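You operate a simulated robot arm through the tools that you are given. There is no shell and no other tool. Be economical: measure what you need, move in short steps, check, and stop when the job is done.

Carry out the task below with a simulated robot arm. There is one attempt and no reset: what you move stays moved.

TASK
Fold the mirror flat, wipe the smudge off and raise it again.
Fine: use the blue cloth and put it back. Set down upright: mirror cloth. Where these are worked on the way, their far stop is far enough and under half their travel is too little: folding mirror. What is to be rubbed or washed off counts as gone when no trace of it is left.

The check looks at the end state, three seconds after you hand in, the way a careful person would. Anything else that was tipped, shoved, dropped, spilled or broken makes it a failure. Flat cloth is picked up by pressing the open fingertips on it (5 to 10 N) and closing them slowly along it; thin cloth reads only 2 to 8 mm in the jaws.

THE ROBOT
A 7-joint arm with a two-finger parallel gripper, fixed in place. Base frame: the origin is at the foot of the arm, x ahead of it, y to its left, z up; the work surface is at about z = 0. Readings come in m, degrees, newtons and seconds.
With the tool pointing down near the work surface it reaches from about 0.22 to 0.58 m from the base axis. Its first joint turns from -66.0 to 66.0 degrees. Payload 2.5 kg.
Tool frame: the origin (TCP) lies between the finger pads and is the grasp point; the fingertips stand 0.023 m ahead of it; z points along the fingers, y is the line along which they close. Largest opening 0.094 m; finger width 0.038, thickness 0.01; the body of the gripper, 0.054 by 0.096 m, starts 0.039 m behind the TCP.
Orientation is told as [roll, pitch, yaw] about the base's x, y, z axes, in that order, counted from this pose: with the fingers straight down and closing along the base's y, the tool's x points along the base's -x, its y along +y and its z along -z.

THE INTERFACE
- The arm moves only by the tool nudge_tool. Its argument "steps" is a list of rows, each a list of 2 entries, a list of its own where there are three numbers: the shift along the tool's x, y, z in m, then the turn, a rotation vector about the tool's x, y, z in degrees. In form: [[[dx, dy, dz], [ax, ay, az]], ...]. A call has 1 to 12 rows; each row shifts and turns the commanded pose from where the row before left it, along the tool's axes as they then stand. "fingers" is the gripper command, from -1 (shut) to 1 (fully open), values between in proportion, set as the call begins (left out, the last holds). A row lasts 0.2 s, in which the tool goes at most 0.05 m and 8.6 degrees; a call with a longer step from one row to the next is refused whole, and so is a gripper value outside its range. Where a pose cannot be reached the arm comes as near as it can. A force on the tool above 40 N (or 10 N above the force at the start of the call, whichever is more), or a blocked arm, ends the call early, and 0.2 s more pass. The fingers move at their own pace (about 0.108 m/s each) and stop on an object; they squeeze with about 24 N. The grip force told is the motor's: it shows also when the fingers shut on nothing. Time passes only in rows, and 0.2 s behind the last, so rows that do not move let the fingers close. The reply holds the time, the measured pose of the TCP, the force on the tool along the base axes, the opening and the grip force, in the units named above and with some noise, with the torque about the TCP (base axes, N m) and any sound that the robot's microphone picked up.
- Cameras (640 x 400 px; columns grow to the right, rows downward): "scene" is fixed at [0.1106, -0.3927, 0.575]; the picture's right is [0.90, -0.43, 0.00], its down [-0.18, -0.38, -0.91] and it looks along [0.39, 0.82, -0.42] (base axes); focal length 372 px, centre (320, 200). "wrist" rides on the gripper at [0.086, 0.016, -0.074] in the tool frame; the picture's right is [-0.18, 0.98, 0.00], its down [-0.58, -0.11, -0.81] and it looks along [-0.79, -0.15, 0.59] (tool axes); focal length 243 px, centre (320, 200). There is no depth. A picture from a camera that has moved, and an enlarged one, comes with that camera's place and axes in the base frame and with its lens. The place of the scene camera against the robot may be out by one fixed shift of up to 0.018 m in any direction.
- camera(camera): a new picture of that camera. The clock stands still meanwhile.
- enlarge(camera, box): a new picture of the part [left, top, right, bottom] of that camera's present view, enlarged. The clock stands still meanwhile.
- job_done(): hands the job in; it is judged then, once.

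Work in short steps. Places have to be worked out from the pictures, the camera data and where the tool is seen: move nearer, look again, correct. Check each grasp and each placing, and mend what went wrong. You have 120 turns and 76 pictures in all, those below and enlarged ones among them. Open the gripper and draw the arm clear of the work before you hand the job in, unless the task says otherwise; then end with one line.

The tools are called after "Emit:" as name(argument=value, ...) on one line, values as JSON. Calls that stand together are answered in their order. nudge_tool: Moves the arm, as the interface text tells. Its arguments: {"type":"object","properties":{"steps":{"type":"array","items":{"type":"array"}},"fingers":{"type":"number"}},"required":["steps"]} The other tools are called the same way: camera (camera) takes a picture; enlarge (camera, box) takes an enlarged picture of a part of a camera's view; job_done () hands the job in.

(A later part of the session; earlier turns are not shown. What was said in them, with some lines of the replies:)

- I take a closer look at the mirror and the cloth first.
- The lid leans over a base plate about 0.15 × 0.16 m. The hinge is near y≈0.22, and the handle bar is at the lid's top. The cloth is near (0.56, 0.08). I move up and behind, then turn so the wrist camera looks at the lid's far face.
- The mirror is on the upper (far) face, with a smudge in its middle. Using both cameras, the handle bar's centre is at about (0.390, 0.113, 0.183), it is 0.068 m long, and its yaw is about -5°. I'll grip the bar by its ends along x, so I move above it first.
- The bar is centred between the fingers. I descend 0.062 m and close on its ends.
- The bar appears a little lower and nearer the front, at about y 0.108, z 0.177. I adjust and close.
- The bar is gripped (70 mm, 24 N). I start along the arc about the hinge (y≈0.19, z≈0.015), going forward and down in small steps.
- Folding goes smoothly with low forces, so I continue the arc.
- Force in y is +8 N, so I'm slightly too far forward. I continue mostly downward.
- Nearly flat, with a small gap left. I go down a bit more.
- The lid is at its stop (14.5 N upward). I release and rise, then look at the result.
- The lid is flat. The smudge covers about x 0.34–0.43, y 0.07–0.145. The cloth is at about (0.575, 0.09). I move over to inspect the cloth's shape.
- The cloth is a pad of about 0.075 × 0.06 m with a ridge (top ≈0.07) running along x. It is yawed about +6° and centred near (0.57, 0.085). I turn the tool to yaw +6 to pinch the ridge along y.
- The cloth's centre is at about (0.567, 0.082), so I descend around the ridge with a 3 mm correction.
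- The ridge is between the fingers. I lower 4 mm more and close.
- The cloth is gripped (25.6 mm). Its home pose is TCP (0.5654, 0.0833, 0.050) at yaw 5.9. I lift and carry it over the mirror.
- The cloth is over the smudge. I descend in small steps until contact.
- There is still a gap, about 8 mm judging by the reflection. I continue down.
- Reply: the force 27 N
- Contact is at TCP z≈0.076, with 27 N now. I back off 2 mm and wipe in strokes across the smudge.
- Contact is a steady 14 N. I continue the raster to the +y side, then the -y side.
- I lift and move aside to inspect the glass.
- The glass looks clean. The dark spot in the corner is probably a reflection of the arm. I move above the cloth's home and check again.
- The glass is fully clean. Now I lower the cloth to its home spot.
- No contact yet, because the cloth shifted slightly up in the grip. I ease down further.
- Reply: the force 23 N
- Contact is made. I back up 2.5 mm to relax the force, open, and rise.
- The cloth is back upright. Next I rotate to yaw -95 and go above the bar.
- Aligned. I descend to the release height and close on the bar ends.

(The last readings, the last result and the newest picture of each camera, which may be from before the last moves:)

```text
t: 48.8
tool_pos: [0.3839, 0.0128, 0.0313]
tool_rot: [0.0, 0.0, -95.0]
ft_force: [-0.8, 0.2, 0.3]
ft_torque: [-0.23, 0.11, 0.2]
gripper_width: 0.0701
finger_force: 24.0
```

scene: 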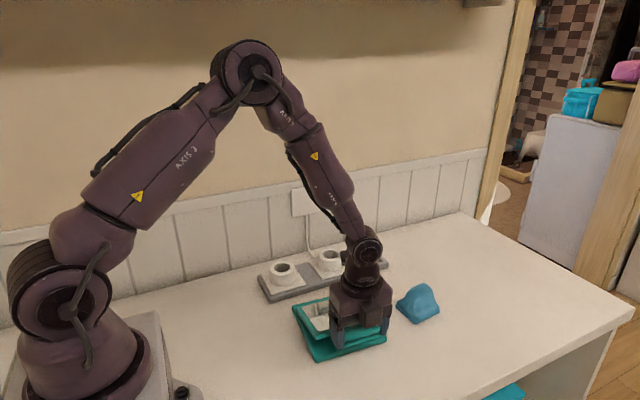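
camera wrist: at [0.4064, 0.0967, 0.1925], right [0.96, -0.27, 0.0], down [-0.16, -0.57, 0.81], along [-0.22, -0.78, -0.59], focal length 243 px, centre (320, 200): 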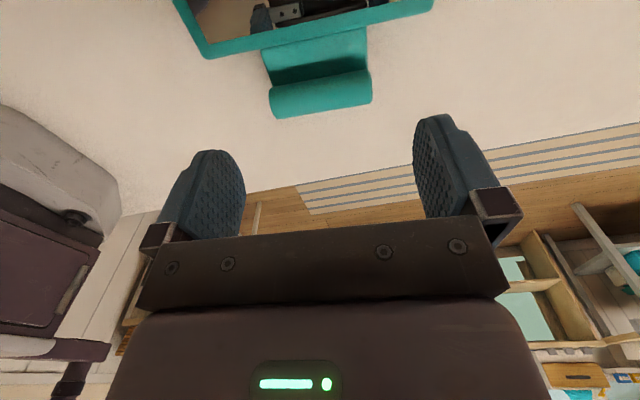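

Gripped. I raise along the reverse of the recorded path.

Emit:
nudge_tool(steps=[[[0, 0, -0.008], [0, 0, 0]], [[0, 0, -0.008], [0, 0, 0]], [[0.0005, 0, -0.01], [0, 0, 0]], [[0.0025, 0, -0.012], [0, 0, 0]], [[0.003, 0, -0.012], [0, 0, 0]], [[0, 0, 0], [0, 0, 0]]])

Emit:
nudge_tool(steps=[[[0.006, 0, -0.0144], [0, 0, 0]], [[0.0067, 0, -0.0144], [0, 0, 0]], [[0.0091, 0, -0.013], [0, 0, 0]], [[0, 0, 0], [0, 0, 0]]])

Emit:
enlarge(camera="scene", box=[220, 190, 460, 365])

```text
t: 50.2
tool_pos: [0.3831, 0.0187, 0.0809]
tool_rot: [0.0, -0.1, -95.1]
ft_force: [2.7, 1.8, -4.7]
ft_torque: [-0.66, 0.11, -0.1]
gripper_width: 0.0697
finger_force: 23.8
```

```text
t: 51.2
tool_pos: [0.3854, 0.0412, 0.1228]
tool_rot: [-0.1, 0.0, -95.0]
ft_force: [-2.0, 1.1, -6.2]
ft_torque: [-0.58, 0.08, 0.02]
gripper_width: 0.0699
finger_force: 24.3
```

```text
2.29 times, centred on (340, 278) of scene
camera zoom: at [0.1106, -0.3927, 0.575], right [0.9, -0.43, 0.0], down [-0.18, -0.38, -0.91], along [0.39, 0.82, -0.42], focal length 850 px, centre (274, 23)
```

zoom: 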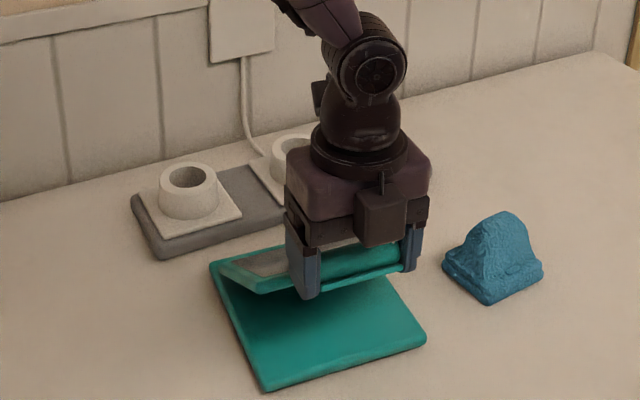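

Lifting well; I continue to the original position.

Emit:
nudge_tool(steps=[[[0.0098, 0, -0.0122], [0, 0, 0]], [[0.0112, 0, -0.0112], [0, 0, 0]], [[0.0112, 0, -0.0112], [0, 0, 0]], [[0.009, 0, -0.0065], [0, 0, 0]], [[0.009, 0, -0.006], [0, 0, 0]], [[0, 0, 0], [0, 0, 0]]])

Emit:
nudge_tool(steps=[[[0.009, 0, -0.006], [0, 0, 0]], [[0.008, 0, -0.0045], [0, 0, 0]], [[0, 0, 0], [0, 0, 0]]])

Emit:
enlarge(camera="scene", box=[220, 190, 460, 365])

```text
t: 52.6
tool_pos: [0.3907, 0.093, 0.1693]
tool_rot: [0.0, 0.0, -94.9]
ft_force: [0.0, -1.6, -6.0]
ft_torque: [-0.59, 0.24, 0.09]
gripper_width: 0.0699
finger_force: 24.0
```

```text
t: 53.4
tool_pos: [0.3918, 0.1098, 0.1807]
tool_rot: [0.0, 0.0, -95.1]
ft_force: [-1.9, -0.7, -6.2]
ft_torque: [-0.63, 0.13, -0.1]
gripper_width: 0.0696
finger_force: 24.1
```

```text
2.29 times, centred on (340, 278) of scene
camera zoom: at [0.1106, -0.3927, 0.575], right [0.9, -0.43, 0.0], down [-0.18, -0.38, -0.91], along [0.39, 0.82, -0.42], focal length 850 px, centre (274, 23)
```

zoom: 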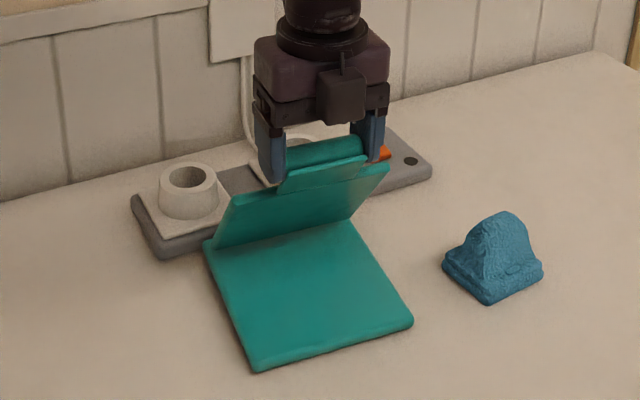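

The base corners have shifted about 20 px in the picture compared with before. The mirror may have been lifted or slid, so I look closely before doing anything.

Emit:
enlarge(camera="scene", box=[270, 240, 430, 365])

Emit:
camera(camera="wrist")

```text
3.20 times, centred on (350, 302) of scene
camera zoom: at [0.1106, -0.3927, 0.575], right [0.9, -0.43, 0.0], down [-0.18, -0.38, -0.91], along [0.39, 0.82, -0.42], focal length 1190 px, centre (224, -128)
```

zoom: 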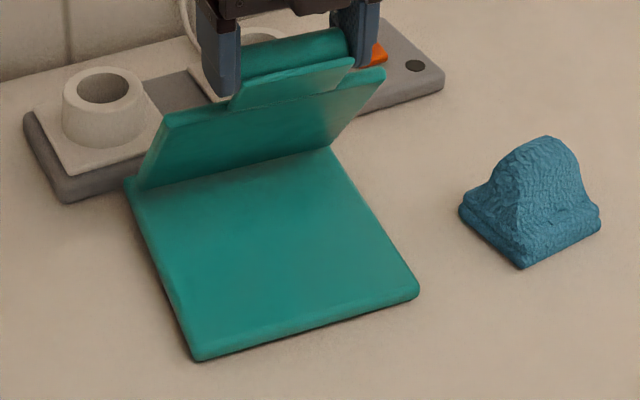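

```text
36 pictures are left
camera wrist: at [0.4137, 0.1941, 0.2547], right [0.96, -0.27, 0.0], down [-0.16, -0.57, 0.81], along [-0.22, -0.78, -0.59], focal length 243 px, centre (320, 200)
```

wrist: 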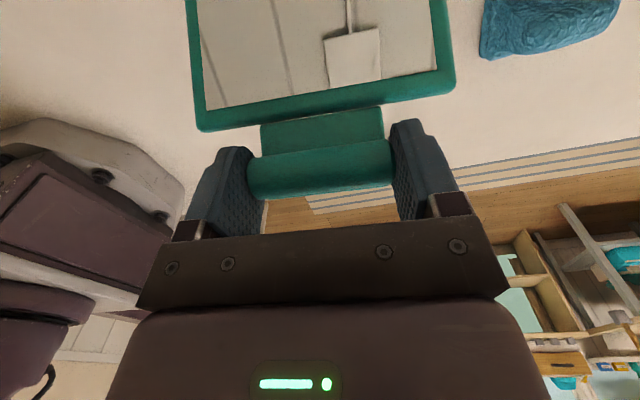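

From the shift pattern, the base's back edge is lifted about 1 cm and slid about 2 cm. The fingers' friction torque (−0.6 N m) is holding the lid rotated. Turning the tool about the bar in the lid-raising sense should set the base back down, so I do that gradually.

Emit:
nudge_tool(steps=[[[0, 0, 0], [0, -2, 0]], [[0, 0, 0], [0, -2, 0]], [[0, 0, 0], [0, 0, 0]]])

Emit:
enlarge(camera="scene", box=[270, 240, 430, 365])

```text
t: 54.2
tool_pos: [0.39, 0.1094, 0.1808]
tool_rot: [0.0, -3.9, -95.0]
ft_force: [-1.1, 1.7, -5.2]
ft_torque: [-0.06, 0.03, -0.03]
gripper_width: 0.0699
finger_force: 24.3
```

```text
3.20 times, centred on (350, 302) of scene
camera zoom: at [0.1106, -0.3927, 0.575], right [0.9, -0.43, 0.0], down [-0.18, -0.38, -0.91], along [0.39, 0.82, -0.42], focal length 1190 px, centre (224, -128)
```

zoom: 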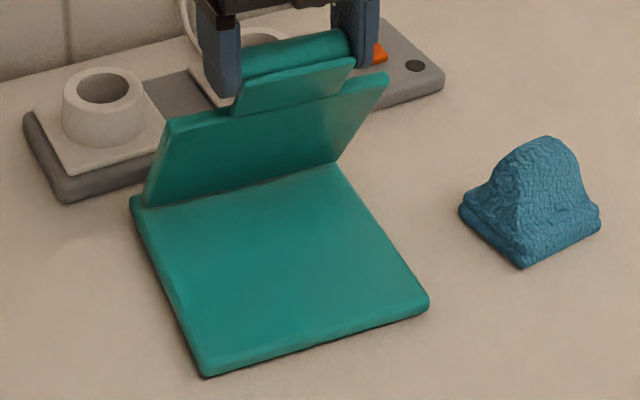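

That works: the torque is gone and the base is returning toward its original corners. I continue.

Emit:
nudge_tool(steps=[[[0, 0, 0], [0, -1.5, 0]], [[0, 0, 0], [0, -1.5, 0]], [[0, 0, 0], [0, 0, 0]]])

Emit:
enlarge(camera="scene", box=[270, 240, 430, 365])

```text
t: 55.0
tool_pos: [0.3908, 0.1091, 0.1806]
tool_rot: [0.2, -6.9, -95.0]
ft_force: [-0.3, 3.8, 1.2]
ft_torque: [0.76, 0.04, -0.09]
gripper_width: 0.0698
finger_force: 24.1
```

```text
3.20 times, centred on (350, 302) of scene
camera zoom: at [0.1106, -0.3927, 0.575], right [0.9, -0.43, 0.0], down [-0.18, -0.38, -0.91], along [0.39, 0.82, -0.42], focal length 1190 px, centre (224, -128)
```

zoom: 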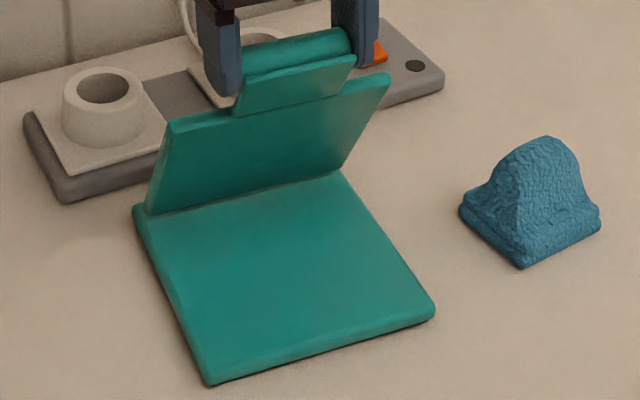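

The base is back within about 1–4 mm of its original corners. I relax the load slightly (2 mm down, turn back 0.8°) and check.

Emit:
nudge_tool(steps=[[[0, 0, 0.002], [0, 0.8, 0]], [[0, 0, 0], [0, 0, 0]]])

Emit:
enlarge(camera="scene", box=[280, 265, 380, 365])

```text
t: 55.6
tool_pos: [0.3913, 0.1062, 0.1781]
tool_rot: [0.1, -6.2, -95.2]
ft_force: [-5.0, -6.8, 12.8]
ft_torque: [-0.36, 0.13, 0.12]
gripper_width: 0.0694
finger_force: 24.1
```

```text
4.00 times, centred on (330, 315) of scene
camera zoom: at [0.1105, -0.3928, 0.575], right [0.9, -0.43, 0.0], down [-0.18, -0.38, -0.91], along [0.39, 0.82, -0.42], focal length 1487 px, centre (280, -260)
```

zoom: 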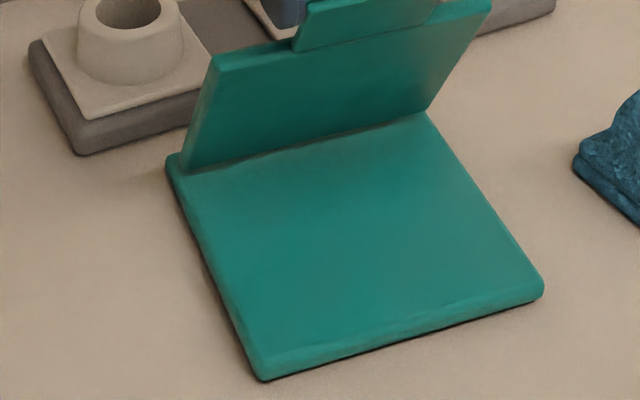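

The base is flat on the table and in place, and the lid is at its original angle. I relax 1.5 mm, open, and look before leaving.

Emit:
nudge_tool(steps=[[[0.0015, 0, -0.0015], [0, 0, 0]], [[0, 0, 0], [0, 0, 0]]])

Emit:
nudge_tool(steps=[[[0, 0, 0], [0, 0, 0]], [[0, 0, 0], [0, 0, 0]], [[0, 0, 0], [0, 0, 0]]], fingers=1)

Emit:
enlarge(camera="scene", box=[240, 220, 460, 370])

```text
t: 56.2
tool_pos: [0.3918, 0.1111, 0.1791]
tool_rot: [0.1, -6.2, -95.0]
ft_force: [0.7, -0.6, -6.4]
ft_torque: [-0.45, -0.31, 0.01]
gripper_width: 0.07
finger_force: 23.7
```

```text
t: 57.0
tool_pos: [0.3918, 0.1095, 0.1797]
tool_rot: [0.1, -6.2, -95.0]
ft_force: [-0.3, -0.6, 0.5]
ft_torque: [0.0, 0.01, -0.02]
gripper_width: 0.0938
finger_force: 0.1
```

```text
2.67 times, centred on (350, 295) of scene
camera zoom: at [0.1106, -0.3927, 0.575], right [0.9, -0.43, 0.0], down [-0.18, -0.38, -0.91], along [0.39, 0.82, -0.42], focal length 991 px, centre (240, -53)
```

zoom: 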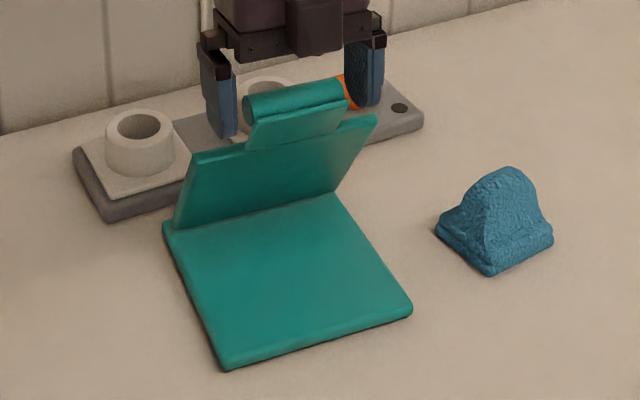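

Released, and the lid holds. The base sits about 8 mm behind its original spot. I retreat upward and look at the lid's face and the hinge lamp.

Emit:
nudge_tool(steps=[[[0, 0, -0.02], [0, 0, 0]], [[0, 0, -0.03], [0, 0, 0]], [[0, 0, -0.04], [0, 3, 0]], [[0.02, 0, -0.04], [0, 3.2, 0]], [[0.04, 0, -0.02], [0, 0, 0]], [[0.045, 0, -0.01], [0, 0, 0]], [[0.02, 0.015, 0], [0, 0, 0]], [[0, 0, 0], [0, 0, 0]]])

Emit:
enlarge(camera="wrist", box=[220, 0, 460, 150])

Emit:
enlarge(camera="scene", box=[240, 220, 460, 370])

```text
t: 58.8
tool_pos: [0.4192, 0.2466, 0.3359]
tool_rot: [-0.1, 0.1, -95.1]
ft_force: [-0.9, 0.1, 0.0]
ft_torque: [-0.06, 0.0, -0.01]
gripper_width: 0.0942
finger_force: 0.1
```

```text
2.67 times, centred on (340, 75) of wrist
camera zoom: at [0.4437, 0.3312, 0.4106], right [0.96, -0.27, 0.0], down [-0.16, -0.57, 0.81], along [-0.22, -0.78, -0.59], focal length 647 px, centre (267, 533)
```

zoom: 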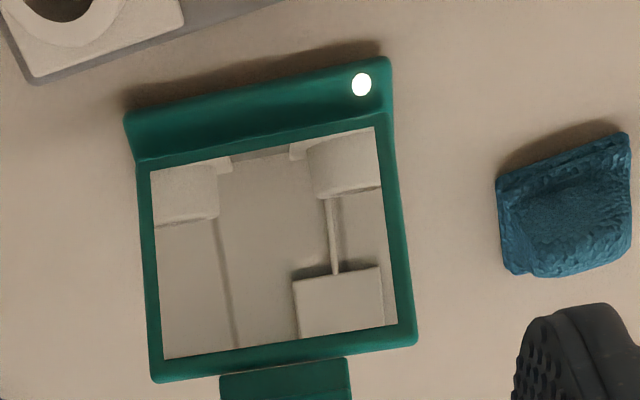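

```text
2.67 times, centred on (350, 295) of scene
camera zoom: at [0.1106, -0.3927, 0.575], right [0.9, -0.43, 0.0], down [-0.18, -0.38, -0.91], along [0.39, 0.82, -0.42], focal length 991 px, centre (240, -53)
```

zoom: 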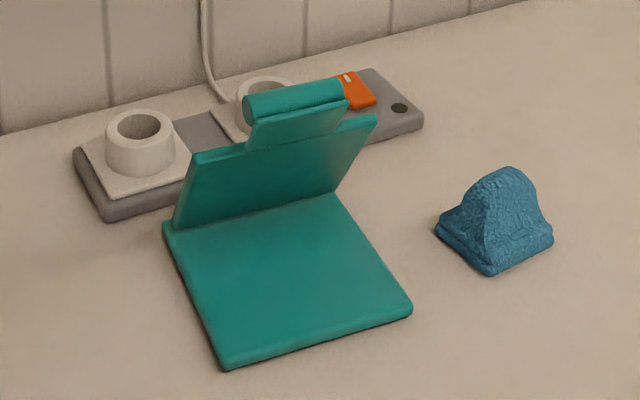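

The glass is spotless and the lid is raised with its lamp lit. The cloth is upright at its place, nothing else has moved, and the gripper is open and clear, so I hand in.

Emit:
job_done()

```text
The job is handed in.
```

I folded the mirror flat, wiped the smudge off completely, raised it again and put the blue cloth back upright; the mirror's base ended about 8 mm and the cloth about 5 mm from where they started.
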